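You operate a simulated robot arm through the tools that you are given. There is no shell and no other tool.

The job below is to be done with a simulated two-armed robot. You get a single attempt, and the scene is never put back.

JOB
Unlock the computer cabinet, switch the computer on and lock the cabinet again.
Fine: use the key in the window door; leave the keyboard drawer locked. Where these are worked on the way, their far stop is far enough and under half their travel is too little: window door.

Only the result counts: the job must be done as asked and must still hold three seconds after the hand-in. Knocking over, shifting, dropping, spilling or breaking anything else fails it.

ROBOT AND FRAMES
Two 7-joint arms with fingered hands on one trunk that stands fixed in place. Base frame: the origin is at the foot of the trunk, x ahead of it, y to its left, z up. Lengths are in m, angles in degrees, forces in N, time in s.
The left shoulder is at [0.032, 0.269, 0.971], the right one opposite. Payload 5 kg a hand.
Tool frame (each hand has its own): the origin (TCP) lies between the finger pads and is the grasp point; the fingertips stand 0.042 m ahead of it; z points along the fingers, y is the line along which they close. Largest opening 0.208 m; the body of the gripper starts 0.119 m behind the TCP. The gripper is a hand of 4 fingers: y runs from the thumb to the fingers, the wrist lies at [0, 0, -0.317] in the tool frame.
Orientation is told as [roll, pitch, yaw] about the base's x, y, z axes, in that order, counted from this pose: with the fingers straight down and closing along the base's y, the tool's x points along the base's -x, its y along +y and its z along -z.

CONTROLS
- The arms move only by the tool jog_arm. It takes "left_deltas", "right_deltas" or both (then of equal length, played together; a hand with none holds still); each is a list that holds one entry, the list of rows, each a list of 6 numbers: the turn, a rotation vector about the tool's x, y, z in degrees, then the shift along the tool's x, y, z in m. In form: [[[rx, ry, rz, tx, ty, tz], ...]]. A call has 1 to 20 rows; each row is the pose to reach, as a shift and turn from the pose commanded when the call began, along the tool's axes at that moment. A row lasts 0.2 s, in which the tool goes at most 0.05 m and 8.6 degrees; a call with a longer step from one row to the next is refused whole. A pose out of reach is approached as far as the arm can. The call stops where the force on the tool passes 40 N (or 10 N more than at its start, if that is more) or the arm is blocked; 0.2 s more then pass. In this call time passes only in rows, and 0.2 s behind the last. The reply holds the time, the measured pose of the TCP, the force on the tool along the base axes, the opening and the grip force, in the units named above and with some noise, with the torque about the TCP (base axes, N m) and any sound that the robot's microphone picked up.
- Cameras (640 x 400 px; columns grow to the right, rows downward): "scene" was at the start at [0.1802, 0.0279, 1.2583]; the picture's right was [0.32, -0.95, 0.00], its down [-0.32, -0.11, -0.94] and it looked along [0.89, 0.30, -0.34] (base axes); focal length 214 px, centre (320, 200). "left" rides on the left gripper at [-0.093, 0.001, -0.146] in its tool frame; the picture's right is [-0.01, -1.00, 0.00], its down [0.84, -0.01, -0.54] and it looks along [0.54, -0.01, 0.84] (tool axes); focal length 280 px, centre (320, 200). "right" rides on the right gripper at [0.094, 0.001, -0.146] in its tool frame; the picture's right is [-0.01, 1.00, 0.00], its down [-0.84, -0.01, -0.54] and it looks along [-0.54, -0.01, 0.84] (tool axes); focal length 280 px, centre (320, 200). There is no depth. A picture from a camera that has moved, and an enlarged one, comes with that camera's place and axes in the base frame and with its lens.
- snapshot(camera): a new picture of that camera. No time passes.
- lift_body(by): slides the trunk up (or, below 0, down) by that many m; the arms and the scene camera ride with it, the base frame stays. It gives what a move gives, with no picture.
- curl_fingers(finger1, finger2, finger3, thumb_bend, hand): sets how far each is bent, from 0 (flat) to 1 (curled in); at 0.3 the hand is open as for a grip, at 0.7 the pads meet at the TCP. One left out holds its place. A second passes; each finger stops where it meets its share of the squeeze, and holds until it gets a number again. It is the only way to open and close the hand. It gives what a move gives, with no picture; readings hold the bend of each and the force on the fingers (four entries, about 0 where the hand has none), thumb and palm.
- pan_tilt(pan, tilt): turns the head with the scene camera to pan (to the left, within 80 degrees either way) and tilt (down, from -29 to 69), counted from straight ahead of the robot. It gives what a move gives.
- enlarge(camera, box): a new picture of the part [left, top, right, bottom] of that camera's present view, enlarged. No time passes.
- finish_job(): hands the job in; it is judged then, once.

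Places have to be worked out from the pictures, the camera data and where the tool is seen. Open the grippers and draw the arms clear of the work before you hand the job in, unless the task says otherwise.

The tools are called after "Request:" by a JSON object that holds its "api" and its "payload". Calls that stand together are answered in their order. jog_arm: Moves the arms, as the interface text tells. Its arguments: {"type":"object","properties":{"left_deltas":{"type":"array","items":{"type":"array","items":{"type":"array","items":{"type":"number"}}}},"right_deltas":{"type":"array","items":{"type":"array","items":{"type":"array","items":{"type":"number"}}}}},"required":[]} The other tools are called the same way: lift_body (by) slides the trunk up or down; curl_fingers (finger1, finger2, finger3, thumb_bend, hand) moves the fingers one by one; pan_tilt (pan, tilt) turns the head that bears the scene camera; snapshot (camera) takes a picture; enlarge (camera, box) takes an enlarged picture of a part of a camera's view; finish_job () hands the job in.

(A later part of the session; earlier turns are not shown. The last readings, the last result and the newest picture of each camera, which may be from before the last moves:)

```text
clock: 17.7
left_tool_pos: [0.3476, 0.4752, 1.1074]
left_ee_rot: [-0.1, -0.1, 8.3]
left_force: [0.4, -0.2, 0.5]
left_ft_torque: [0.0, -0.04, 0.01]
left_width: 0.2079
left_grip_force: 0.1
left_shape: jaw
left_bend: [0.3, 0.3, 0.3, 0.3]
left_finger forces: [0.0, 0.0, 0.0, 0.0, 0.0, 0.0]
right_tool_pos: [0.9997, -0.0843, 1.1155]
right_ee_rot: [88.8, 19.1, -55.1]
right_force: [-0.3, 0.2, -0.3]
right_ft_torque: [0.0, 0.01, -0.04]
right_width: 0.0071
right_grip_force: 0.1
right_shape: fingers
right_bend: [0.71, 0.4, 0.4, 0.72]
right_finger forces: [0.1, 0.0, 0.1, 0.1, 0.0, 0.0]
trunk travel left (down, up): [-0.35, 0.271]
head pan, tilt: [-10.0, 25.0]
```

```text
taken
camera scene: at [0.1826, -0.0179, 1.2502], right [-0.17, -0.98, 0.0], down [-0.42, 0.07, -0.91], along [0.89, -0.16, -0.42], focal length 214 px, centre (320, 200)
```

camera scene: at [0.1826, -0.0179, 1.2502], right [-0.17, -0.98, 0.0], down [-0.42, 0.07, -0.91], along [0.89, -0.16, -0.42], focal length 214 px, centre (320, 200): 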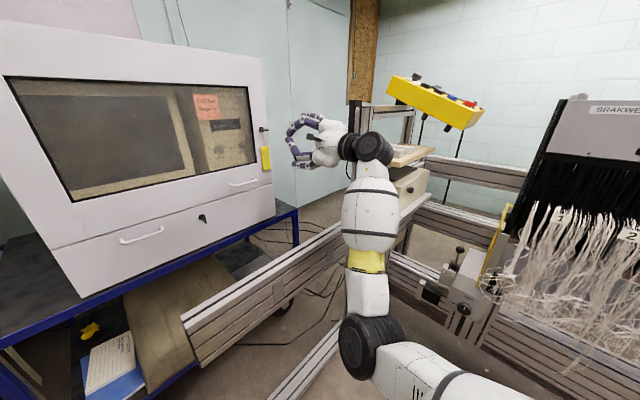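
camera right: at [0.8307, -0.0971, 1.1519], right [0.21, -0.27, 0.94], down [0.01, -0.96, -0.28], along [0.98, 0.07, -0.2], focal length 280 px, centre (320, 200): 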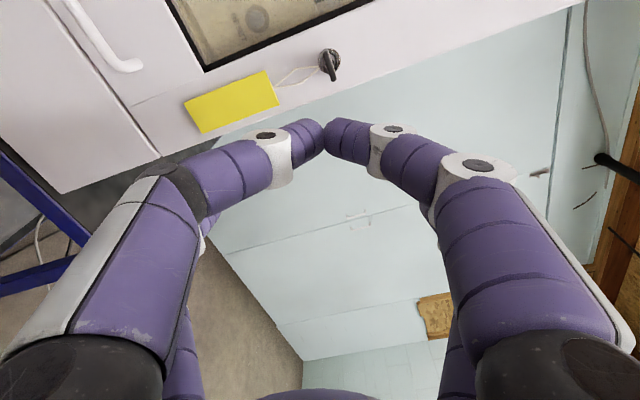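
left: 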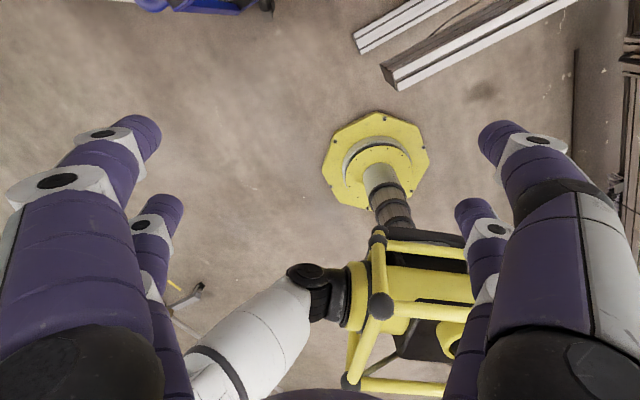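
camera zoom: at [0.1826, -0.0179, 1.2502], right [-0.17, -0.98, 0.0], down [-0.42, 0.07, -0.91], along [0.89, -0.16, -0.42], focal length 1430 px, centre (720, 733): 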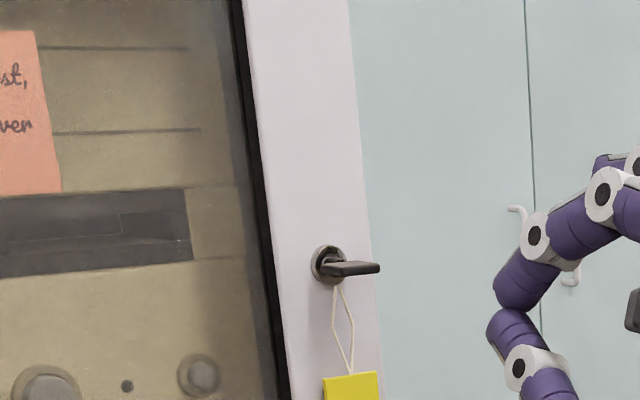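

The key now stands horizontal (turned ≈90°). Next is the handle, whose bar centre I judge at (1.003,0.134,0.966), standing ≈0.05 m off the door. I shift the right hand in front of it, levelling the roll.

Request:
{"api": "jog_arm", "payload": {"right_deltas": [[[0, 0, -4, 0.0257, -0.031, -0.004], [0, 0, -8, 0.0514, -0.062, -0.004], [0, 0, -12, 0.077, -0.093, -0.004], [0, 0, -16, 0.103, -0.124, -0.003], [0, 0, -20, 0.1284, -0.1549, -0.0013]]]}}

Request:
{"api": "curl_fingers", "payload": {"hand": "right", "finger1": 0.62, "finger2": 0.62, "finger3": 0.62, "thumb_bend": 0.62}}

Request:
{"api": "jog_arm", "payload": {"right_deltas": [[[7, 0, 0, 0, 0, 0], [14, 0, 0, 0, 0, 0], [20, 0, 0, 0, 0, 0]]]}}

Request:
{"api": "pan_tilt", "payload": {"pan": 10, "tilt": 20}}

Request:
{"api": "snapshot", "payload": {"camera": "scene"}}

Request:
{"api": "snapshot", "payload": {"camera": "right"}}

```text
clock: 19.1
left_tool_pos: [0.3482, 0.4751, 1.1059]
left_ee_rot: [-0.2, 0.0, 8.2]
left_force: [0.1, -1.0, 0.0]
left_ft_torque: [0.08, -0.03, -0.04]
left_width: 0.2078
left_grip_force: 0.1
left_shape: jaw
left_bend: [0.3, 0.3, 0.3, 0.3]
left_finger forces: [0.0, 0.0, 0.0, 0.0, 0.0, 0.0]
right_tool_pos: [0.9206, -0.001, 1.0152]
right_ee_rot: [88.7, -4.9, -57.6]
right_force: [-0.2, -0.1, 0.3]
right_ft_torque: [-0.04, -0.02, 0.01]
right_width: 0.007
right_grip_force: 0.0
right_shape: fingers
right_bend: [0.71, 0.4, 0.4, 0.72]
right_finger forces: [0.0, 0.0, 0.1, 0.0, 0.1, 0.0]
trunk travel left (down, up): [-0.35, 0.271]
head pan, tilt: [-10.0, 25.0]
stopped in row 5 (right hand): the arm was blocked; the commanded pose is now the measured one
```

```text
clock: 20.1
left_tool_pos: [0.3482, 0.4741, 1.1075]
left_ee_rot: [0.0, -0.1, 8.2]
left_force: [0.2, 0.0, 0.3]
left_ft_torque: [0.02, -0.03, 0.01]
left_width: 0.208
left_grip_force: 0.2
left_shape: jaw
left_bend: [0.3, 0.3, 0.3, 0.3]
left_finger forces: [0.0, 0.1, 0.0, 0.0, 0.1, 0.1]
right_tool_pos: [0.9202, 0.0004, 1.0147]
right_ee_rot: [88.6, -4.7, -57.5]
right_force: [-0.1, 0.3, 0.4]
right_ft_torque: [0.01, -0.02, -0.01]
right_width: 0.0496
right_grip_force: 0.0
right_shape: fingers
right_bend: [0.62, 0.62, 0.62, 0.62]
right_finger forces: [0.0, 0.1, 0.1, 0.0, 0.0, 0.0]
trunk travel left (down, up): [-0.35, 0.271]
head pan, tilt: [-10.0, 25.0]
```

```text
clock: 20.9
left_tool_pos: [0.3474, 0.4741, 1.1059]
left_ee_rot: [-0.2, 0.1, 8.1]
left_force: [-0.5, 0.7, -0.1]
left_ft_torque: [-0.1, -0.09, -0.02]
left_width: 0.2081
left_grip_force: 0.1
left_shape: jaw
left_bend: [0.3, 0.3, 0.3, 0.3]
left_finger forces: [0.0, 0.0, 0.0, 0.0, 0.0, 0.0]
right_tool_pos: [0.9214, -0.006, 1.0148]
right_ee_rot: [68.8, -4.7, -56.6]
right_force: [-0.5, -0.5, -1.3]
right_ft_torque: [0.01, -0.05, -0.04]
right_width: 0.0501
right_grip_force: 0.1
right_shape: fingers
right_bend: [0.62, 0.62, 0.62, 0.62]
right_finger forces: [0.1, 0.1, 0.0, 0.1, 0.0, 0.0]
right hand out of reach, approached as far as the arm can: row 3
trunk travel left (down, up): [-0.35, 0.271]
head pan, tilt: [-10.0, 25.0]
```

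```text
clock: 21.8
left_tool_pos: [0.3477, 0.4746, 1.107]
left_ee_rot: [-0.1, 0.0, 8.2]
left_force: [0.8, -0.2, -0.6]
left_ft_torque: [0.02, 0.01, 0.02]
left_width: 0.2077
left_grip_force: 0.1
left_shape: jaw
left_bend: [0.3, 0.3, 0.3, 0.3]
left_finger forces: [0.0, 0.1, 0.0, 0.0, 0.0, 0.0]
right_tool_pos: [0.9217, -0.0049, 1.0157]
right_ee_rot: [68.8, -4.6, -56.6]
right_force: [0.4, -1.0, -0.3]
right_ft_torque: [-0.01, -0.02, 0.01]
right_width: 0.0499
right_grip_force: 0.1
right_shape: fingers
right_bend: [0.62, 0.62, 0.62, 0.62]
right_finger forces: [0.0, 0.1, 0.0, 0.0, 0.1, 0.0]
trunk travel left (down, up): [-0.35, 0.271]
head pan, tilt: [10.0, 20.0]
```

```text
taken
camera scene: at [0.1836, 0.0142, 1.2581], right [0.17, -0.98, 0.0], down [-0.34, -0.06, -0.94], along [0.93, 0.16, -0.34], focal length 214 px, centre (320, 200)
```

scene: 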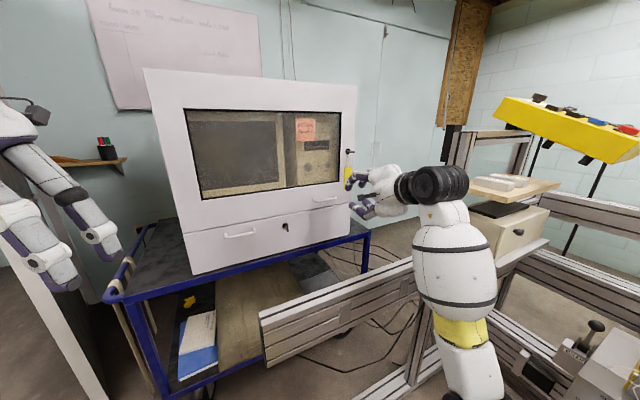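

```text
taken
camera right: at [0.7564, -0.0001, 1.0629], right [0.27, 0.25, 0.93], down [0.03, -0.97, 0.25], along [0.96, -0.04, -0.27], focal length 280 px, centre (320, 200)
```

right: 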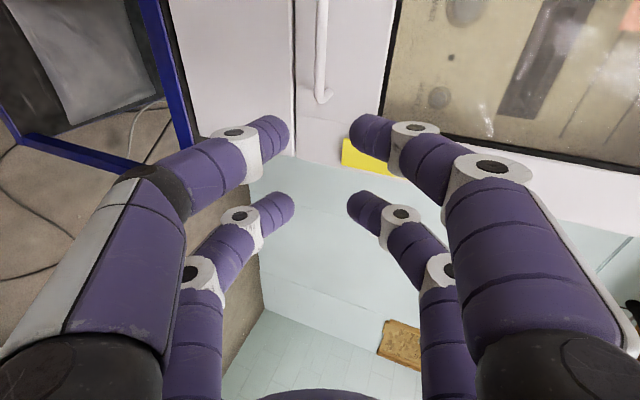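

The hand is near a wrist limit in this roll (fingers up). I back off a little and roll the hand about its axis the other way, which should leave more joint range for the handle grip.

Request:
{"api": "jog_arm", "payload": {"right_deltas": [[[0, 0, -8, 0, 0, -0.01], [0, 0, -16, 0, 0, -0.02], [0, 0, -24, 0, 0, -0.03], [0, 0, -32, 0, 0, -0.04], [0, 0, -40, 0, 0, -0.05], [0, 0, -48, 0, 0, -0.06], [0, 0, -56, 0, 0, -0.06], [0, 0, -64, 0, 0, -0.06], [0, 0, -72, 0, 0, -0.06], [0, 0, -80, 0, 0, -0.06], [0, 0, -88, 0, 0, -0.06]]]}}

Request:
{"api": "snapshot", "payload": {"camera": "scene"}}

Request:
{"api": "snapshot", "payload": {"camera": "right"}}

```text
clock: 24.2
left_tool_pos: [0.3488, 0.4745, 1.1078]
left_ee_rot: [-0.2, 0.1, 8.1]
left_force: [-0.2, 0.4, 1.6]
left_ft_torque: [0.03, 0.0, -0.01]
left_width: 0.2078
left_grip_force: 0.0
left_shape: jaw
left_bend: [0.3, 0.3, 0.3, 0.3]
left_finger forces: [0.1, 0.0, 0.1, 0.0, 0.0, 0.1]
right_tool_pos: [0.8743, -0.0358, 1.0369]
right_ee_rot: [-7.9, -68.7, 39.3]
right_force: [0.4, -0.1, -0.4]
right_ft_torque: [0.01, -0.01, 0.02]
right_width: 0.0498
right_grip_force: 0.0
right_shape: fingers
right_bend: [0.62, 0.62, 0.62, 0.62]
right_finger forces: [0.1, 0.0, 0.0, 0.1, 0.0, 0.1]
trunk travel left (down, up): [-0.35, 0.271]
head pan, tilt: [10.0, 20.0]
```

```text
taken
camera scene: at [0.1837, 0.0142, 1.2581], right [0.17, -0.98, 0.0], down [-0.34, -0.06, -0.94], along [0.93, 0.16, -0.34], focal length 214 px, centre (320, 200)
```

scene: 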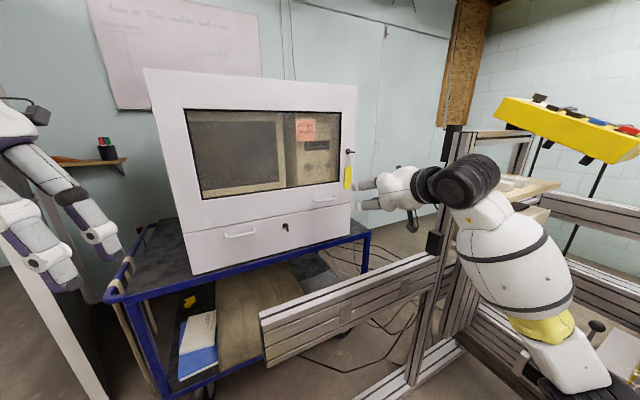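

```text
taken
camera right: at [0.7316, -0.1261, 1.004], right [-0.52, 0.85, -0.04], down [-0.19, -0.07, 0.98], along [0.83, 0.52, 0.2], focal length 280 px, centre (320, 200)
```

right: 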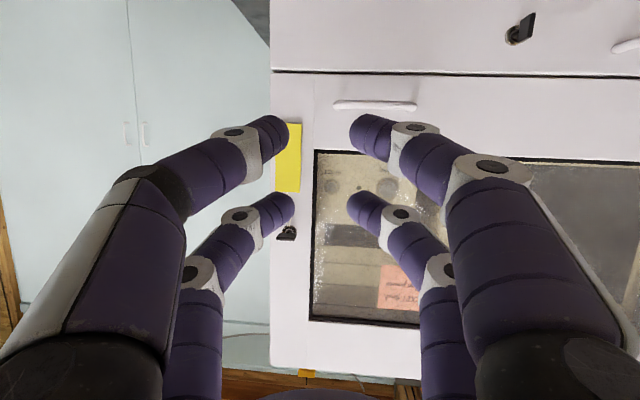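

Good roll range here. The handle is in view of both cameras; I enlarge both to pin its centre and standoff.

Request:
{"api": "enlarge", "payload": {"camera": "right", "box": [310, 60, 430, 135]}}

Request:
{"api": "enlarge", "payload": {"camera": "scene", "box": [290, 170, 370, 220]}}

```text
5.33 times, centred on (370, 98) of right
camera zoom: at [0.7316, -0.1261, 1.004], right [-0.52, 0.85, -0.04], down [-0.19, -0.07, 0.98], along [0.83, 0.52, 0.2], focal length 1495 px, centre (53, 747)
```

zoom: 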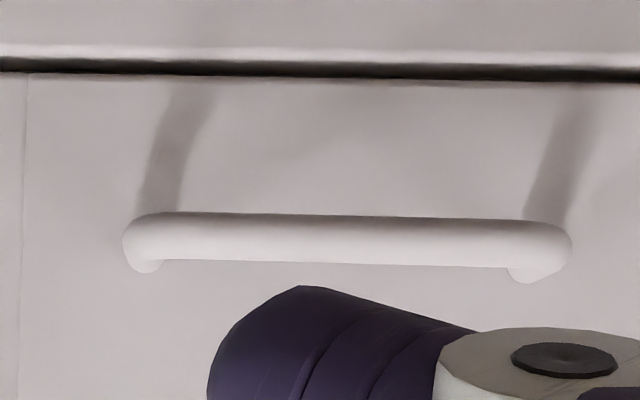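

```text
8.00 times, centred on (330, 195) of scene
camera zoom: at [0.1837, 0.0142, 1.2581], right [0.17, -0.98, 0.0], down [-0.34, -0.06, -0.94], along [0.93, 0.16, -0.34], focal length 1716 px, centre (240, 240)
```

zoom: 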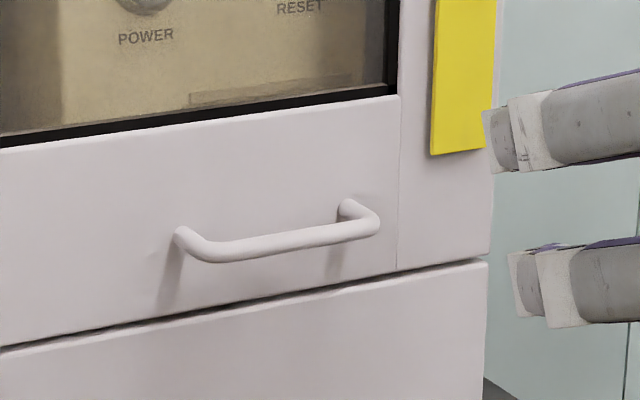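

Both views intersect to within a millimetre: bar centre (1.019,0.133,0.953), 38 mm off the face, bar ≈12 mm thick. I finish the roll so the fingers close vertically.

Request:
{"api": "jog_arm", "payload": {"right_deltas": [[[0, 0, -8, 0, 0, 0], [0, 0, -16, 0, 0, 0], [0, 0, -24, 0, 0, 0], [0, 0, -32, 0, 0, 0], [0, 0, -40, 0, 0, 0], [0, 0, -48, 0, 0, 0], [0, 0, -56, 0, 0, 0], [0, 0, -64, 0, 0, 0], [0, 0, -72, 0, 0, 0], [0, 0, -80, 0, 0, 0], [0, 0, -87, 0, 0, 0]]]}}

Request:
{"api": "snapshot", "payload": {"camera": "scene"}}

Request:
{"api": "snapshot", "payload": {"camera": "right"}}

```text
clock: 26.6
left_tool_pos: [0.3484, 0.4739, 1.1074]
left_ee_rot: [-0.1, 0.0, 8.1]
left_force: [-0.5, 1.1, -0.2]
left_ft_torque: [-0.02, -0.03, 0.01]
left_width: 0.2081
left_grip_force: 0.1
left_shape: jaw
left_bend: [0.3, 0.3, 0.3, 0.3]
left_finger forces: [0.1, 0.0, 0.0, 0.1, 0.0, 0.0]
right_tool_pos: [0.8734, -0.033, 1.0368]
right_ee_rot: [-68.8, 0.1, 121.0]
right_force: [1.3, 0.2, -0.5]
right_ft_torque: [-0.03, 0.0, 0.03]
right_width: 0.0499
right_grip_force: 0.0
right_shape: fingers
right_bend: [0.62, 0.62, 0.62, 0.62]
right_finger forces: [0.1, 0.0, 0.0, 0.0, 0.0, 0.1]
trunk travel left (down, up): [-0.35, 0.271]
head pan, tilt: [10.0, 20.0]
```

```text
taken
camera scene: at [0.1836, 0.0143, 1.2581], right [0.17, -0.98, 0.0], down [-0.34, -0.06, -0.94], along [0.93, 0.16, -0.34], focal length 214 px, centre (320, 200)
```

scene: 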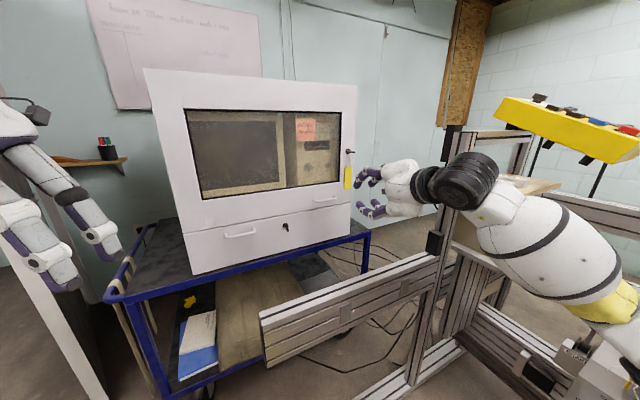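

```text
taken
camera right: at [0.8055, -0.1853, 1.0901], right [-0.32, -0.17, -0.93], down [-0.86, 0.47, 0.21], along [0.4, 0.87, -0.3], focal length 280 px, centre (320, 200)
```

right: 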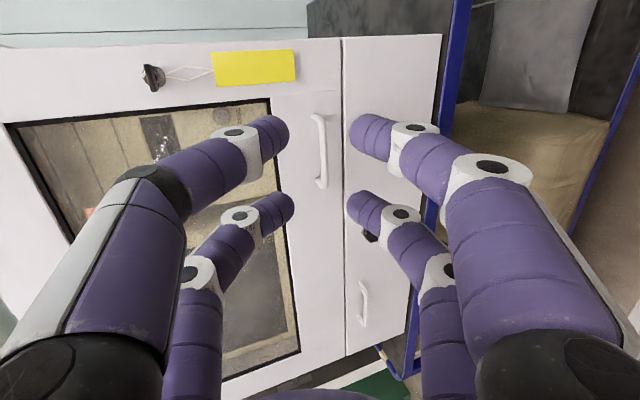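

The handle lies between the open finger pairs in the hand view. I correct yaw/pitch by a few degrees and go to a point 0.10 m short of the bar.

Request:
{"api": "jog_arm", "payload": {"right_deltas": [[[2.1, -1.7, -0.7, -0.019, 0.005, 0.035], [4.2, -3.4, -1.3, -0.038, 0.011, 0.07], [6.3, -5.1, -2.0, -0.0567, 0.0159, 0.1053]]]}}

Request:
{"api": "snapshot", "payload": {"camera": "right"}}

Request:
{"api": "snapshot", "payload": {"camera": "scene"}}

```text
clock: 27.4
left_tool_pos: [0.3477, 0.4751, 1.1067]
left_ee_rot: [-0.1, 0.0, 8.2]
left_force: [0.2, -0.2, -0.6]
left_ft_torque: [-0.05, 0.05, -0.04]
left_width: 0.2076
left_grip_force: 0.1
left_shape: jaw
left_bend: [0.3, 0.3, 0.3, 0.3]
left_finger forces: [0.0, 0.0, 0.1, 0.0, 0.1, 0.0]
right_tool_pos: [0.9264, 0.0595, 0.9842]
right_ee_rot: [-75.1, 0.4, 126.3]
right_force: [-0.2, -1.0, 1.4]
right_ft_torque: [-0.04, 0.13, 0.13]
right_width: 0.0502
right_grip_force: 0.1
right_shape: fingers
right_bend: [0.62, 0.62, 0.62, 0.62]
right_finger forces: [0.0, 0.0, 0.0, 0.0, 0.0, 0.0]
trunk travel left (down, up): [-0.35, 0.271]
head pan, tilt: [10.0, 20.0]
```

```text
taken
camera right: at [0.8681, -0.101, 1.0222], right [-0.21, -0.14, -0.97], down [-0.92, 0.37, 0.14], along [0.34, 0.92, -0.21], focal length 280 px, centre (320, 200)
```

right: 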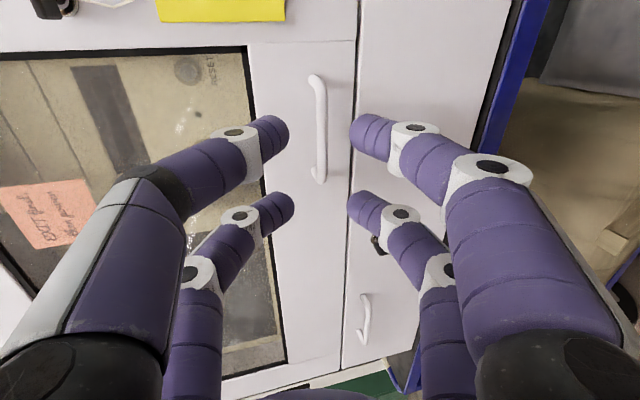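

```text
taken
camera scene: at [0.1836, 0.0142, 1.2579], right [0.17, -0.98, 0.0], down [-0.34, -0.06, -0.94], along [0.93, 0.16, -0.34], focal length 214 px, centre (320, 200)
```

scene: 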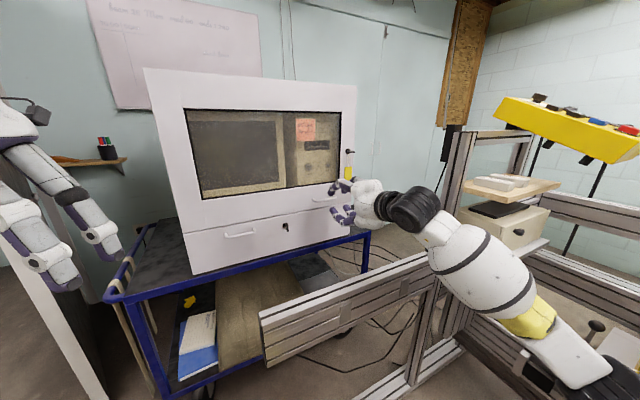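

The bar lies at tool (−0.005, 0.001, 0.122), well aligned. I advance 0.10 m so the bar sits just inside the fingertips.

Request:
{"api": "jog_arm", "payload": {"right_deltas": [[[0, 0, 0, -0.002, 0, 0.035], [0, 0, 0, -0.004, 0, 0.065], [0, 0, 0, -0.004, 0, 0.085], [0, 0, 0, -0.004, 0, 0.1]]]}}

Request:
{"api": "snapshot", "payload": {"camera": "right"}}

Request:
{"api": "enlarge", "payload": {"camera": "scene", "box": [290, 150, 410, 230]}}

```text
clock: 28.4
left_tool_pos: [0.3462, 0.4726, 1.1069]
left_ee_rot: [-0.1, 0.0, 8.3]
left_force: [-1.0, 0.8, 0.5]
left_ft_torque: [0.02, -0.01, -0.04]
left_width: 0.208
left_grip_force: 0.1
left_shape: jaw
left_bend: [0.3, 0.3, 0.3, 0.3]
left_finger forces: [0.0, 0.1, 0.1, 0.0, 0.0, 0.0]
right_tool_pos: [1.0002, 0.1211, 0.9603]
right_ee_rot: [-75.2, 0.3, 126.3]
right_force: [-10.3, -4.9, 2.9]
right_ft_torque: [0.19, -0.35, -0.03]
right_width: 0.0474
right_grip_force: 6.2
right_shape: fingers
right_bend: [0.62, 0.62, 0.63, 0.63]
right_finger forces: [0.0, 0.0, 3.3, 0.0, 8.3, 0.0]
trunk travel left (down, up): [-0.35, 0.271]
head pan, tilt: [10.0, 20.0]
```

```text
taken
camera right: at [0.9418, -0.0389, 0.9983], right [-0.21, -0.14, -0.97], down [-0.92, 0.37, 0.15], along [0.34, 0.92, -0.21], focal length 280 px, centre (320, 200)
```

right: 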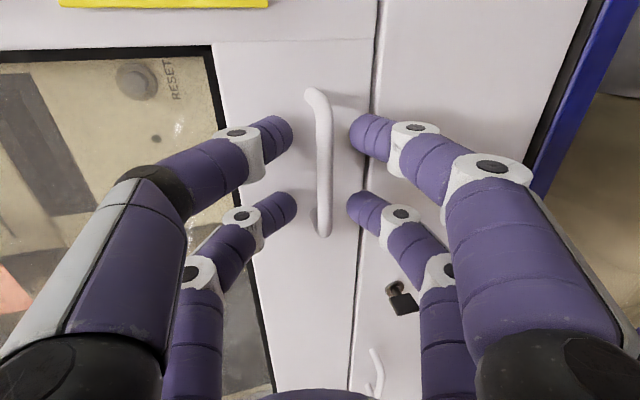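

```text
5.00 times, centred on (350, 190) of scene
camera zoom: at [0.1827, 0.0138, 1.2584], right [0.17, -0.98, 0.0], down [-0.34, -0.06, -0.94], along [0.93, 0.16, -0.34], focal length 1072 px, centre (170, 250)
```

zoom: 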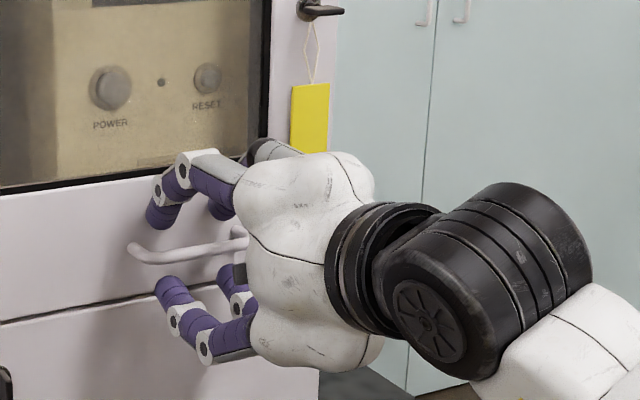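

The upper tips just touch the door face (≈11 N). I back off 4 mm and close all fingers around the bar.

Request:
{"api": "jog_arm", "payload": {"right_deltas": [[[0, 0, 0, 0, 0, -0.005]]]}}

Request:
{"api": "curl_fingers", "payload": {"hand": "right", "finger1": 0.75, "finger2": 0.75, "finger3": 0.75, "thumb_bend": 0.75}}

Request:
{"api": "snapshot", "payload": {"camera": "right"}}

Request:
{"api": "enlarge", "payload": {"camera": "scene", "box": [290, 150, 410, 230]}}

```text
clock: 28.8
left_tool_pos: [0.3482, 0.4737, 1.1068]
left_ee_rot: [-0.1, 0.0, 8.2]
left_force: [0.3, 0.4, 0.1]
left_ft_torque: [0.03, -0.05, 0.0]
left_width: 0.2077
left_grip_force: 0.1
left_shape: jaw
left_bend: [0.3, 0.3, 0.3, 0.3]
left_finger forces: [0.0, 0.0, 0.0, 0.0, 0.0, 0.1]
right_tool_pos: [0.9961, 0.1194, 0.959]
right_ee_rot: [-75.2, 0.2, 126.3]
right_force: [0.1, -0.5, 0.2]
right_ft_torque: [-0.02, 0.01, 0.02]
right_width: 0.0497
right_grip_force: 0.1
right_shape: fingers
right_bend: [0.62, 0.62, 0.62, 0.62]
right_finger forces: [0.1, 0.1, 0.0, 0.0, 0.0, 0.0]
trunk travel left (down, up): [-0.35, 0.271]
head pan, tilt: [10.0, 20.0]
```

```text
clock: 29.8
left_tool_pos: [0.3473, 0.4742, 1.1068]
left_ee_rot: [-0.1, 0.0, 8.2]
left_force: [0.9, 1.0, 0.2]
left_ft_torque: [-0.03, 0.0, 0.0]
left_width: 0.2079
left_grip_force: 0.0
left_shape: jaw
left_bend: [0.3, 0.3, 0.3, 0.3]
left_finger forces: [0.1, 0.0, 0.0, 0.1, 0.0, 0.0]
right_tool_pos: [0.9966, 0.1178, 0.9606]
right_ee_rot: [-75.3, 0.3, 126.3]
right_force: [-0.7, 3.4, 1.7]
right_ft_torque: [-0.16, -0.15, 0.06]
right_width: 0.0151
right_grip_force: 20.8
right_shape: fingers
right_bend: [0.67, 0.68, 0.71, 0.71]
right_finger forces: [9.2, 9.0, 7.5, 0.1, 14.9, 0.0]
trunk travel left (down, up): [-0.35, 0.271]
head pan, tilt: [10.0, 20.0]
```

```text
taken
camera right: at [0.9389, -0.041, 0.9977], right [-0.21, -0.14, -0.97], down [-0.92, 0.37, 0.15], along [0.34, 0.92, -0.21], focal length 280 px, centre (320, 200)
```

right: 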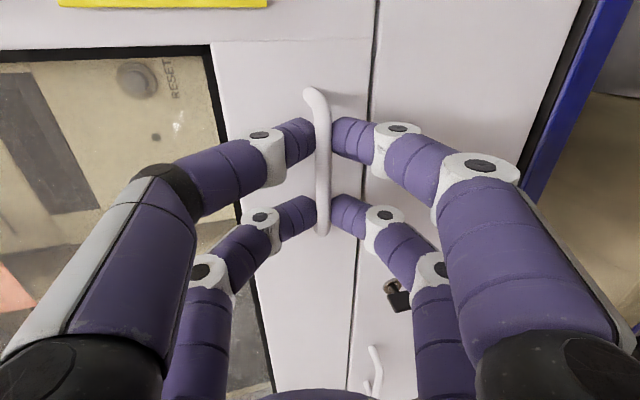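

```text
5.00 times, centred on (350, 190) of scene
camera zoom: at [0.1835, 0.0144, 1.2582], right [0.17, -0.98, 0.0], down [-0.34, -0.06, -0.94], along [0.93, 0.16, -0.34], focal length 1072 px, centre (170, 250)
```

zoom: 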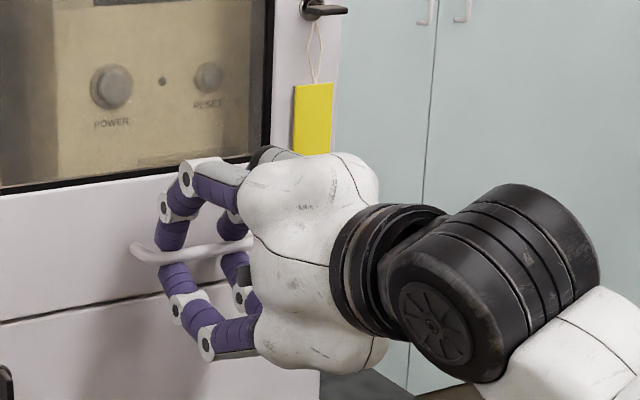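

The bar is held at ≈20 N. I pull gently along the hinge arc by 4° to see whether the door is free.

Request:
{"api": "jog_arm", "payload": {"right_deltas": [[[0, 0.97, 0.25, -0.0013, 0.002, -0.0078], [0, 1.94, 0.5, -0.0026, 0.0041, -0.0156], [0, 2.91, 0.75, -0.004, 0.0061, -0.0233], [0, 3.88, 1.0, -0.0055, 0.0081, -0.031]]]}}

Request:
{"api": "snapshot", "payload": {"camera": "scene"}}

Request:
{"api": "snapshot", "payload": {"camera": "right"}}

```text
clock: 30.8
left_tool_pos: [0.3479, 0.4732, 1.1068]
left_ee_rot: [-0.1, 0.1, 8.1]
left_force: [0.0, -0.3, 0.4]
left_ft_torque: [-0.01, -0.02, 0.0]
left_width: 0.2076
left_grip_force: 0.0
left_shape: jaw
left_bend: [0.3, 0.3, 0.3, 0.3]
left_finger forces: [0.0, 0.0, 0.0, 0.0, 0.0, 0.0]
right_tool_pos: [0.9674, 0.1042, 0.9599]
right_ee_rot: [-75.0, 0.4, 122.2]
right_force: [1.4, -3.4, 0.9]
right_ft_torque: [-0.2, -0.13, 0.0]
right_width: 0.0153
right_grip_force: 20.3
right_shape: fingers
right_bend: [0.67, 0.68, 0.71, 0.71]
right_finger forces: [9.5, 9.2, 7.7, 0.0, 14.1, 0.1]
trunk travel left (down, up): [-0.35, 0.271]
head pan, tilt: [10.0, 20.0]
```

```text
taken
camera scene: at [0.1837, 0.014, 1.2581], right [0.17, -0.98, 0.0], down [-0.34, -0.06, -0.94], along [0.93, 0.16, -0.34], focal length 214 px, centre (320, 200)
```

scene: 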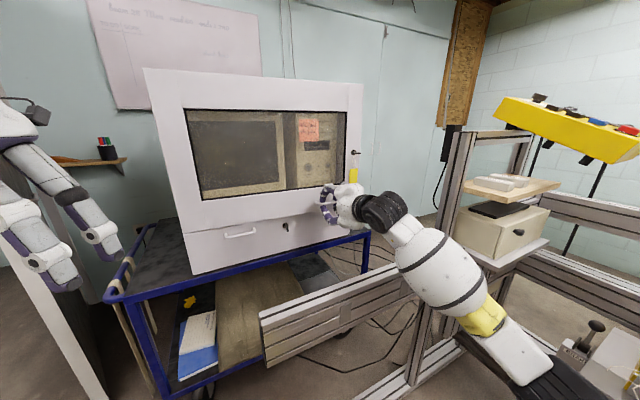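

```text
taken
camera right: at [0.8985, -0.0518, 0.9981], right [-0.22, -0.13, -0.97], down [-0.89, 0.44, 0.15], along [0.4, 0.89, -0.21], focal length 280 px, centre (320, 200)
```

right: 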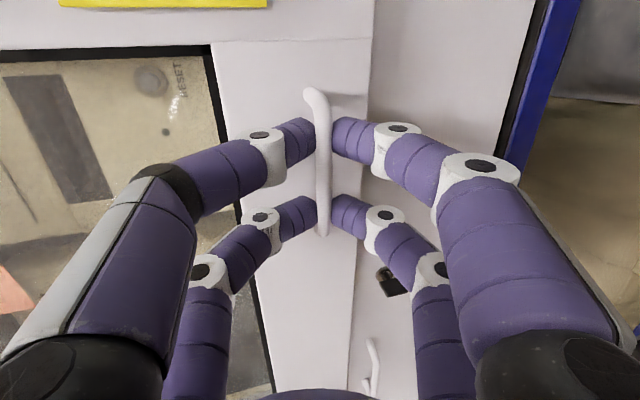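

The whole upper front, including the key strip, swung out freely, so the hinge is at the cabinet's left edge (0.737,0.581) with the handle at radius ≈0.53. I continue pulling another 20° about that hinge.

Request:
{"api": "jog_arm", "payload": {"right_deltas": [[[0.03, 2.42, 0.64, -0.003, 0.0058, -0.0221], [0.06, 4.85, 1.28, -0.007, 0.0118, -0.044], [0.1, 7.27, 1.93, -0.0121, 0.0175, -0.0658], [0.13, 9.7, 2.57, -0.018, 0.0233, -0.0872], [0.16, 12.1, 3.2, -0.025, 0.0289, -0.1085], [0.2, 14.5, 3.85, -0.0331, 0.0345, -0.1294], [0.23, 17.0, 4.5, -0.0418, 0.04, -0.15], [0.26, 19.4, 5.14, -0.0516, 0.0454, -0.1701]]]}}

Request:
{"api": "snapshot", "payload": {"camera": "scene"}}

Request:
{"api": "snapshot", "payload": {"camera": "right"}}

```text
clock: 32.6
left_tool_pos: [0.3463, 0.4749, 1.1076]
left_ee_rot: [-0.1, 0.0, 8.3]
left_force: [-0.7, 0.7, -0.6]
left_ft_torque: [-0.06, -0.07, -0.02]
left_width: 0.208
left_grip_force: 0.0
left_shape: jaw
left_bend: [0.3, 0.3, 0.3, 0.3]
left_finger forces: [0.0, 0.0, 0.0, 0.0, 0.0, 0.0]
right_tool_pos: [0.7887, 0.0576, 0.9599]
right_ee_rot: [-75.6, 0.1, 102.5]
right_force: [1.9, -10.9, 4.5]
right_ft_torque: [0.1, -0.14, -0.02]
right_width: 0.0
right_grip_force: 12.2
right_shape: fingers
right_bend: [0.71, 0.71, 0.74, 0.74]
right_finger forces: [3.5, 6.7, 10.8, 0.0, 4.1, 0.1]
trunk travel left (down, up): [-0.35, 0.271]
head pan, tilt: [10.0, 20.0]
```

```text
taken
camera scene: at [0.1829, 0.0143, 1.2583], right [0.17, -0.98, 0.0], down [-0.34, -0.06, -0.94], along [0.93, 0.16, -0.34], focal length 214 px, centre (320, 200)
```

scene: 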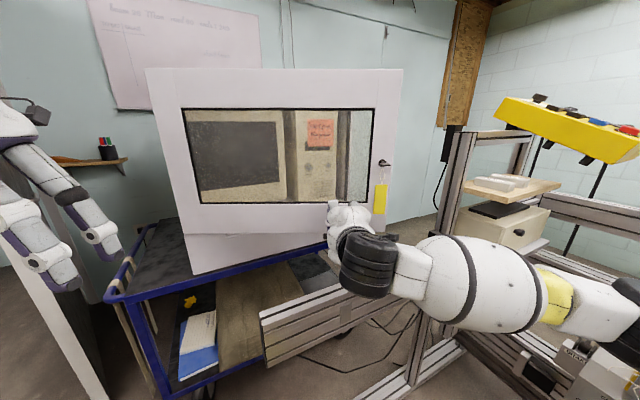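

```text
taken
camera right: at [0.672, -0.066, 0.9966], right [-0.25, -0.04, -0.97], down [-0.69, 0.71, 0.14], along [0.68, 0.7, -0.2], focal length 280 px, centre (320, 200)
```

right: 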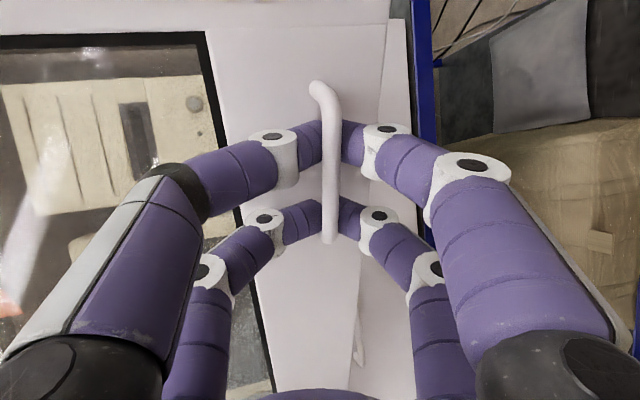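

The door is at ≈22° and the fingers have closed into a cage behind the bar. I continue another 17.5°, yawing the hand less than the door since the cage can pivot on the bar.

Request:
{"api": "jog_arm", "payload": {"right_deltas": [[[0.02, 1.45, 0.36, -0.0012, 0.0059, -0.0224], [0.03, 2.9, 0.73, -0.0035, 0.0118, -0.0445], [0.05, 4.4, 1.1, -0.0086, 0.0174, -0.0662], [0.06, 5.8, 1.46, -0.0146, 0.0231, -0.0876], [0.08, 7.3, 1.8, -0.0217, 0.0287, -0.1087], [0.09, 8.7, 2.2, -0.0296, 0.0343, -0.1295], [0.1, 10.2, 2.55, -0.0386, 0.0398, -0.1499]]]}}

Request:
{"api": "snapshot", "payload": {"camera": "scene"}}

Request:
{"api": "snapshot", "payload": {"camera": "right"}}

```text
clock: 34.2
left_tool_pos: [0.3483, 0.4737, 1.1071]
left_ee_rot: [0.0, 0.0, 8.1]
left_force: [0.3, -0.2, 0.1]
left_ft_torque: [0.03, 0.04, 0.02]
left_width: 0.2079
left_grip_force: 0.1
left_shape: jaw
left_bend: [0.3, 0.3, 0.3, 0.3]
left_finger forces: [0.0, 0.1, 0.0, 0.0, 0.1, 0.1]
right_tool_pos: [0.6326, 0.0571, 0.9588]
right_ee_rot: [-75.7, 0.3, 91.5]
right_force: [0.4, -13.5, 3.6]
right_ft_torque: [-0.08, 0.03, -1.42]
right_width: 0.0
right_grip_force: 24.6
right_shape: fingers
right_bend: [0.73, 0.71, 0.73, 0.74]
right_finger forces: [19.3, 6.8, 14.2, 0.1, 8.9, 0.0]
trunk travel left (down, up): [-0.35, 0.271]
head pan, tilt: [10.0, 20.0]
```

```text
taken
camera scene: at [0.1837, 0.013, 1.2582], right [0.17, -0.98, 0.0], down [-0.34, -0.06, -0.94], along [0.93, 0.16, -0.34], focal length 214 px, centre (320, 200)
```

scene: 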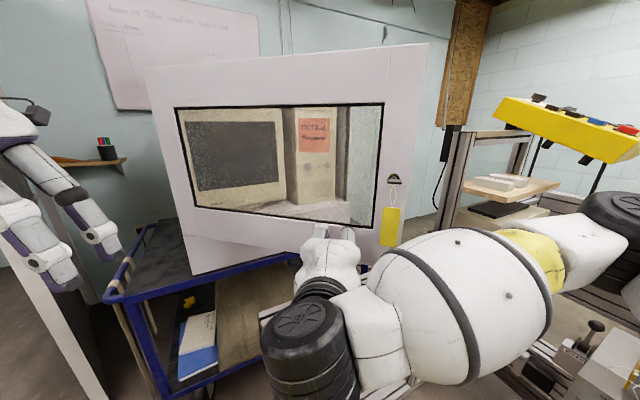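

```text
taken
camera right: at [0.4937, -0.0411, 0.9949], right [-0.25, 0.0, -0.97], down [-0.54, 0.83, 0.14], along [0.8, 0.56, -0.2], focal length 280 px, centre (320, 200)
```

right: 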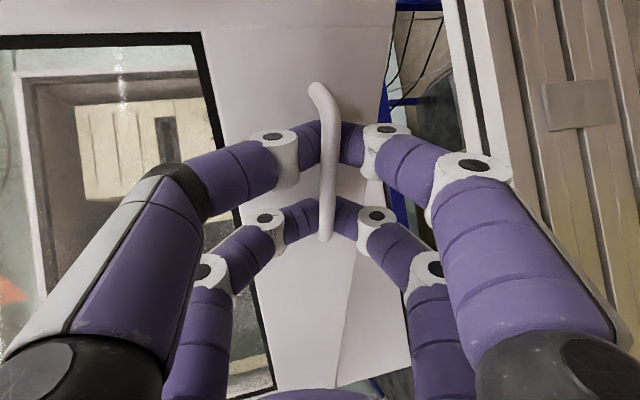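

The door is near 39°. I pull about 10° more, turning the hand fully with the door to shed the 1.4 N m twist.

Request:
{"api": "jog_arm", "payload": {"right_deltas": [[[0, 2.9, 0.73, -0.0036, 0.0057, -0.0218], [0, 5.8, 1.46, -0.0085, 0.0113, -0.0434], [0, 8.7, 2.2, -0.0156, 0.0169, -0.0647], [0, 11.6, 2.9, -0.024, 0.0223, -0.0855]]]}}

Request:
{"api": "snapshot", "payload": {"camera": "scene"}}

Request:
{"api": "snapshot", "payload": {"camera": "right"}}

```text
clock: 35.2
left_tool_pos: [0.347, 0.4745, 1.1055]
left_ee_rot: [0.0, 0.1, 8.3]
left_force: [0.1, -0.9, 0.3]
left_ft_torque: [0.04, 0.0, -0.02]
left_width: 0.2078
left_grip_force: 0.1
left_shape: jaw
left_bend: [0.3, 0.3, 0.3, 0.3]
left_finger forces: [0.0, 0.0, 0.0, 0.0, 0.0, 0.0]
right_tool_pos: [0.5449, 0.0801, 0.9575]
right_ee_rot: [-75.7, 0.4, 79.9]
right_force: [3.1, 4.7, -0.1]
right_ft_torque: [0.11, -0.11, -0.13]
right_width: 0.0003
right_grip_force: 13.7
right_shape: fingers
right_bend: [0.72, 0.71, 0.74, 0.74]
right_finger forces: [13.2, 3.8, 6.4, 0.0, 4.9, 0.1]
trunk travel left (down, up): [-0.35, 0.271]
head pan, tilt: [10.0, 20.0]
```

```text
taken
camera scene: at [0.1837, 0.0143, 1.2581], right [0.17, -0.98, 0.0], down [-0.34, -0.06, -0.94], along [0.93, 0.16, -0.34], focal length 214 px, centre (320, 200)
```

scene: 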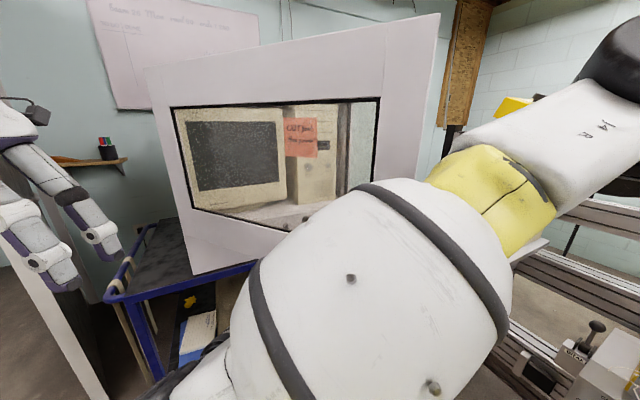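

```text
taken
camera right: at [0.3885, 0.0129, 0.9948], right [-0.24, 0.05, -0.97], down [-0.36, 0.92, 0.14], along [0.9, 0.38, -0.2], focal length 280 px, centre (320, 200)
```

right: 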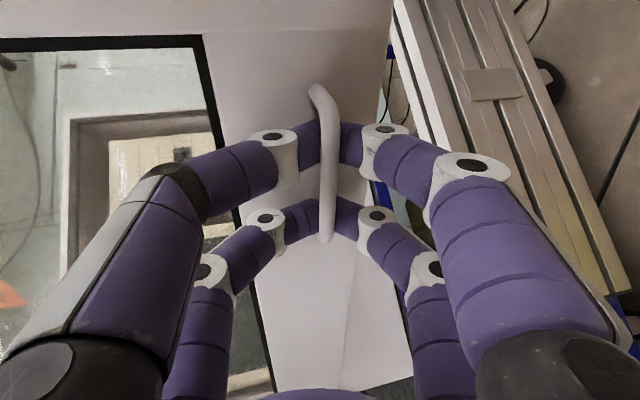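

The door is now at ≈50° (handle radius angle), but the arm is folded close to the head. I open the fingers to release the bar so I can withdraw and then push the door further from the inside.

Request:
{"api": "curl_fingers", "payload": {"hand": "right", "finger1": 0.52, "finger2": 0.52, "finger3": 0.52, "thumb_bend": 0.52}}

Request:
{"api": "snapshot", "payload": {"camera": "right"}}

```text
clock: 36.2
left_tool_pos: [0.347, 0.4746, 1.1062]
left_ee_rot: [0.0, 0.0, 8.2]
left_force: [1.0, 0.7, 0.3]
left_ft_torque: [0.05, 0.02, 0.03]
left_width: 0.2078
left_grip_force: 0.0
left_shape: jaw
left_bend: [0.3, 0.3, 0.3, 0.3]
left_finger forces: [0.1, 0.0, 0.0, 0.1, 0.1, 0.0]
right_tool_pos: [0.5446, 0.0792, 0.9593]
right_ee_rot: [-75.7, 0.4, 79.8]
right_force: [-0.1, 1.4, 0.3]
right_ft_torque: [0.0, 0.0, 0.01]
right_width: 0.1018
right_grip_force: 0.1
right_shape: fingers
right_bend: [0.52, 0.52, 0.52, 0.52]
right_finger forces: [0.0, 0.0, 0.0, 0.0, 0.1, 0.0]
trunk travel left (down, up): [-0.35, 0.271]
head pan, tilt: [10.0, 20.0]
```

```text
taken
camera right: at [0.3887, 0.0122, 0.9952], right [-0.24, 0.05, -0.97], down [-0.36, 0.92, 0.14], along [0.9, 0.38, -0.2], focal length 280 px, centre (320, 200)
```

right: 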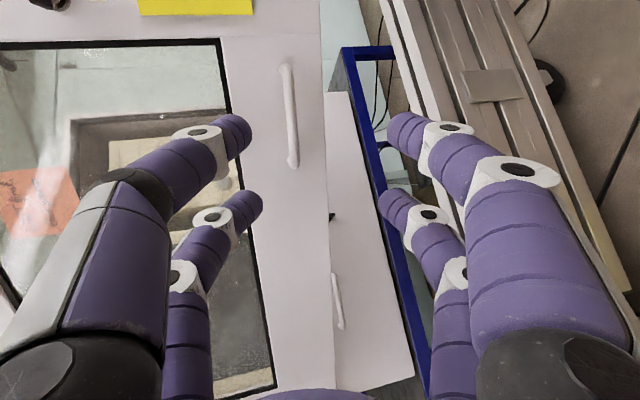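

On release the door swung back somewhat (handle now about (0.70,0.04), ≈36°). I check whether it is still moving.

Request:
{"api": "pan_tilt", "payload": {"pan": 12, "tilt": 20}}

Request:
{"api": "snapshot", "payload": {"camera": "right"}}

Request:
{"api": "snapshot", "payload": {"camera": "scene"}}

```text
clock: 36.8
left_tool_pos: [0.3476, 0.4735, 1.1069]
left_ee_rot: [0.0, 0.0, 8.3]
left_force: [-0.3, 0.2, -0.3]
left_ft_torque: [0.01, 0.03, -0.01]
left_width: 0.2079
left_grip_force: 0.1
left_shape: jaw
left_bend: [0.3, 0.3, 0.3, 0.3]
left_finger forces: [0.1, 0.0, 0.0, 0.0, 0.0, 0.0]
right_tool_pos: [0.5441, 0.0794, 0.9586]
right_ee_rot: [-75.7, 0.4, 79.8]
right_force: [0.0, -0.1, -0.6]
right_ft_torque: [-0.02, -0.03, -0.03]
right_width: 0.1017
right_grip_force: 0.1
right_shape: fingers
right_bend: [0.52, 0.52, 0.52, 0.52]
right_finger forces: [0.0, 0.0, 0.1, 0.0, 0.1, 0.0]
trunk travel left (down, up): [-0.35, 0.271]
head pan, tilt: [12.0, 20.0]
```

```text
taken
camera right: at [0.3887, 0.0122, 0.9952], right [-0.24, 0.05, -0.97], down [-0.36, 0.92, 0.14], along [0.9, 0.38, -0.2], focal length 280 px, centre (320, 200)
```

right: 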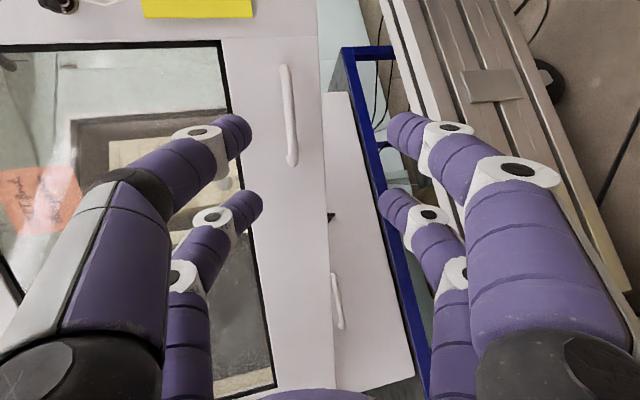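

```text
taken
camera scene: at [0.183, 0.0175, 1.2581], right [0.21, -0.98, 0.0], down [-0.33, -0.07, -0.94], along [0.92, 0.2, -0.34], focal length 214 px, centre (320, 200)
```

scene: 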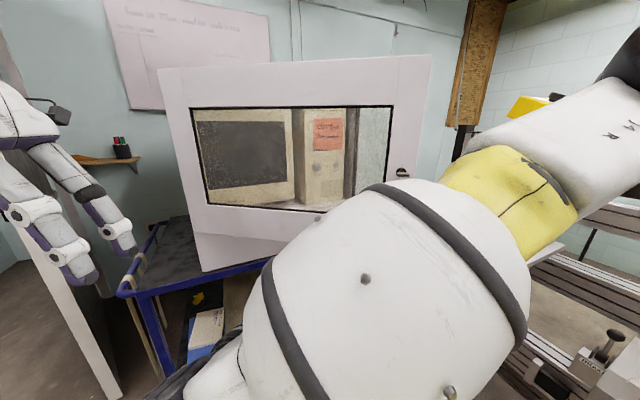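

The door rests at ≈36°, its edge near (0.74,−0.10). I close the fingers to a compact shape and move the right hand sideways past the door's edge, turning it to point left.

Request:
{"api": "curl_fingers", "payload": {"hand": "right", "finger1": 0.68, "finger2": 0.68, "finger3": 0.68, "thumb_bend": 0.68}}

Request:
{"api": "jog_arm", "payload": {"right_deltas": [[[-0.04, -3.64, -0.91, 0.0366, -0.0043, 0.006], [-0.08, -7.28, -1.83, 0.0731, -0.0086, 0.0121], [-0.1, -10.9, -2.74, 0.1077, -0.0153, 0.0276], [-0.15, -14.6, -3.66, 0.1424, -0.022, 0.0432], [-0.19, -18.2, -4.57, 0.1771, -0.0287, 0.0587], [-0.22, -21.8, -5.49, 0.2109, -0.0366, 0.079], [-0.26, -25.5, -6.4, 0.2446, -0.0445, 0.0993], [-0.3, -29.1, -7.32, 0.2783, -0.0526, 0.1205]]]}}

Request:
{"api": "snapshot", "payload": {"camera": "right"}}

Request:
{"api": "snapshot", "payload": {"camera": "scene"}}

```text
clock: 37.8
left_tool_pos: [0.3479, 0.4733, 1.1065]
left_ee_rot: [-0.1, 0.0, 8.2]
left_force: [0.3, 0.2, -0.2]
left_ft_torque: [0.06, 0.01, 0.0]
left_width: 0.2082
left_grip_force: 0.0
left_shape: jaw
left_bend: [0.3, 0.3, 0.3, 0.3]
left_finger forces: [0.1, 0.0, 0.0, 0.0, 0.1, 0.1]
right_tool_pos: [0.5428, 0.0795, 0.9578]
right_ee_rot: [-75.8, 0.4, 79.8]
right_force: [0.0, 0.7, 0.7]
right_ft_torque: [-0.02, 0.0, 0.01]
right_width: 0.0206
right_grip_force: 0.0
right_shape: fingers
right_bend: [0.68, 0.68, 0.68, 0.68]
right_finger forces: [0.1, 0.0, 0.1, 0.0, 0.0, 0.1]
trunk travel left (down, up): [-0.35, 0.271]
head pan, tilt: [12.0, 20.0]
```

```text
clock: 39.6
left_tool_pos: [0.3476, 0.4707, 1.1093]
left_ee_rot: [0.0, -0.1, 8.1]
left_force: [-1.5, -3.5, 1.6]
left_ft_torque: [0.56, -0.16, -0.03]
left_width: 0.2078
left_grip_force: 0.0
left_shape: jaw
left_bend: [0.3, 0.3, 0.3, 0.3]
left_finger forces: [0.0, 0.1, 0.1, 0.1, 0.0, 0.0]
right_tool_pos: [0.6758, -0.2048, 1.0043]
right_ee_rot: [-75.3, 0.1, 109.9]
right_force: [-1.2, 0.2, -0.4]
right_ft_torque: [0.07, -0.16, 0.07]
right_width: 0.0203
right_grip_force: 0.0
right_shape: fingers
right_bend: [0.68, 0.68, 0.68, 0.68]
right_finger forces: [0.1, 0.0, 0.1, 0.0, 0.0, 0.0]
right hand out of reach, approached as far as the arm can: row 4, 5, 6, 7, 8
trunk travel left (down, up): [-0.35, 0.271]
head pan, tilt: [12.0, 20.0]
```

```text
taken
camera right: at [0.5752, -0.3426, 1.0406], right [-0.24, -0.07, -0.97], down [-0.77, 0.62, 0.15], along [0.59, 0.78, -0.21], focal length 280 px, centre (320, 200)
```

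right: 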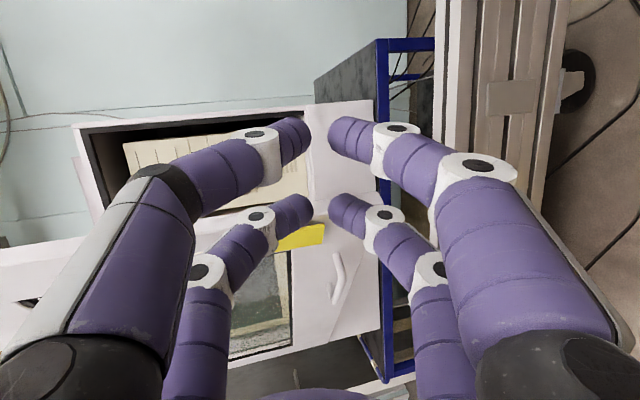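

```text
taken
camera scene: at [0.1825, 0.0146, 1.2583], right [0.21, -0.98, 0.0], down [-0.33, -0.07, -0.94], along [0.92, 0.2, -0.34], focal length 214 px, centre (320, 200)
```

scene: 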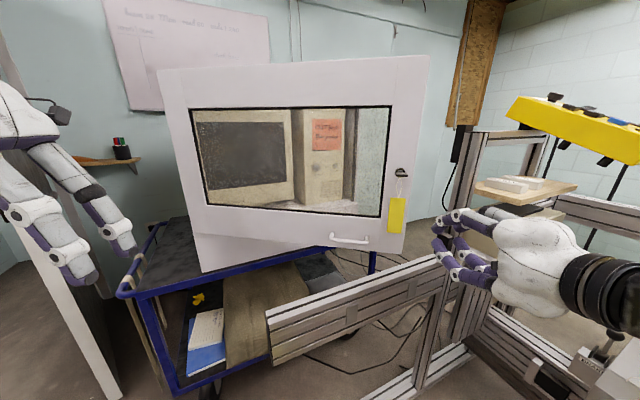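

The door is clearly visible with its free edge left of the right hand. I move the hand forward past the edge plane, yawing to ≈50°.

Request:
{"api": "jog_arm", "payload": {"right_deltas": [[[-0.1, -7.3, -1.9, 0.015, -0.0054, 0.024], [-0.2, -14.5, -3.85, 0.03, -0.0108, 0.048], [-0.3, -21.8, -5.8, 0.046, -0.0163, 0.073], [-0.4, -29.1, -7.7, 0.061, -0.0217, 0.0969]]]}}

Request:
{"api": "snapshot", "payload": {"camera": "right"}}

Request:
{"api": "snapshot", "payload": {"camera": "scene"}}

```text
clock: 40.6
left_tool_pos: [0.3479, 0.4728, 1.1059]
left_ee_rot: [0.0, -0.1, 8.2]
left_force: [-0.1, -0.8, 0.0]
left_ft_torque: [0.13, 0.01, -0.01]
left_width: 0.2083
left_grip_force: 0.0
left_shape: jaw
left_bend: [0.3, 0.3, 0.3, 0.3]
left_finger forces: [0.1, 0.0, 0.1, 0.1, 0.0, 0.0]
right_tool_pos: [0.7893, -0.2346, 0.9943]
right_ee_rot: [-75.0, 0.0, 139.7]
right_force: [-1.2, -0.6, -0.1]
right_ft_torque: [0.04, -0.02, 0.1]
right_width: 0.0209
right_grip_force: 0.1
right_shape: fingers
right_bend: [0.68, 0.68, 0.68, 0.68]
right_finger forces: [0.1, 0.0, 0.0, 0.1, 0.1, 0.1]
trunk travel left (down, up): [-0.35, 0.271]
head pan, tilt: [12.0, 20.0]
```

```text
taken
camera right: at [0.7705, -0.4038, 1.0323], right [-0.18, -0.19, -0.97], down [-0.98, 0.15, 0.15], along [0.12, 0.97, -0.21], focal length 280 px, centre (320, 200)
```

right: 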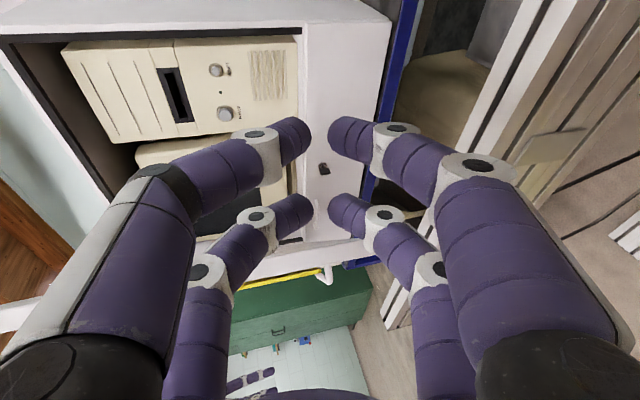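

```text
taken
camera scene: at [0.1831, 0.0164, 1.2578], right [0.21, -0.98, 0.0], down [-0.34, -0.07, -0.94], along [0.92, 0.2, -0.34], focal length 214 px, centre (320, 200)
```

scene: 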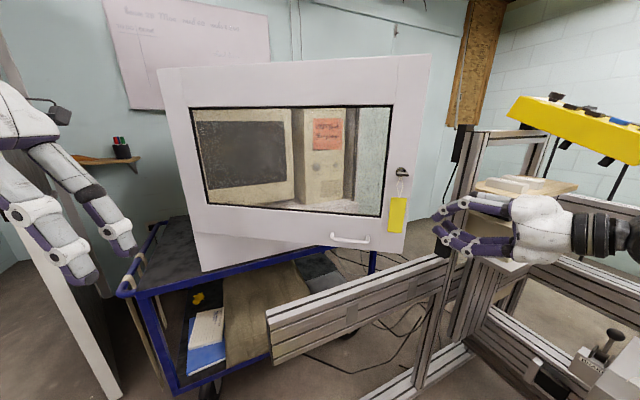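

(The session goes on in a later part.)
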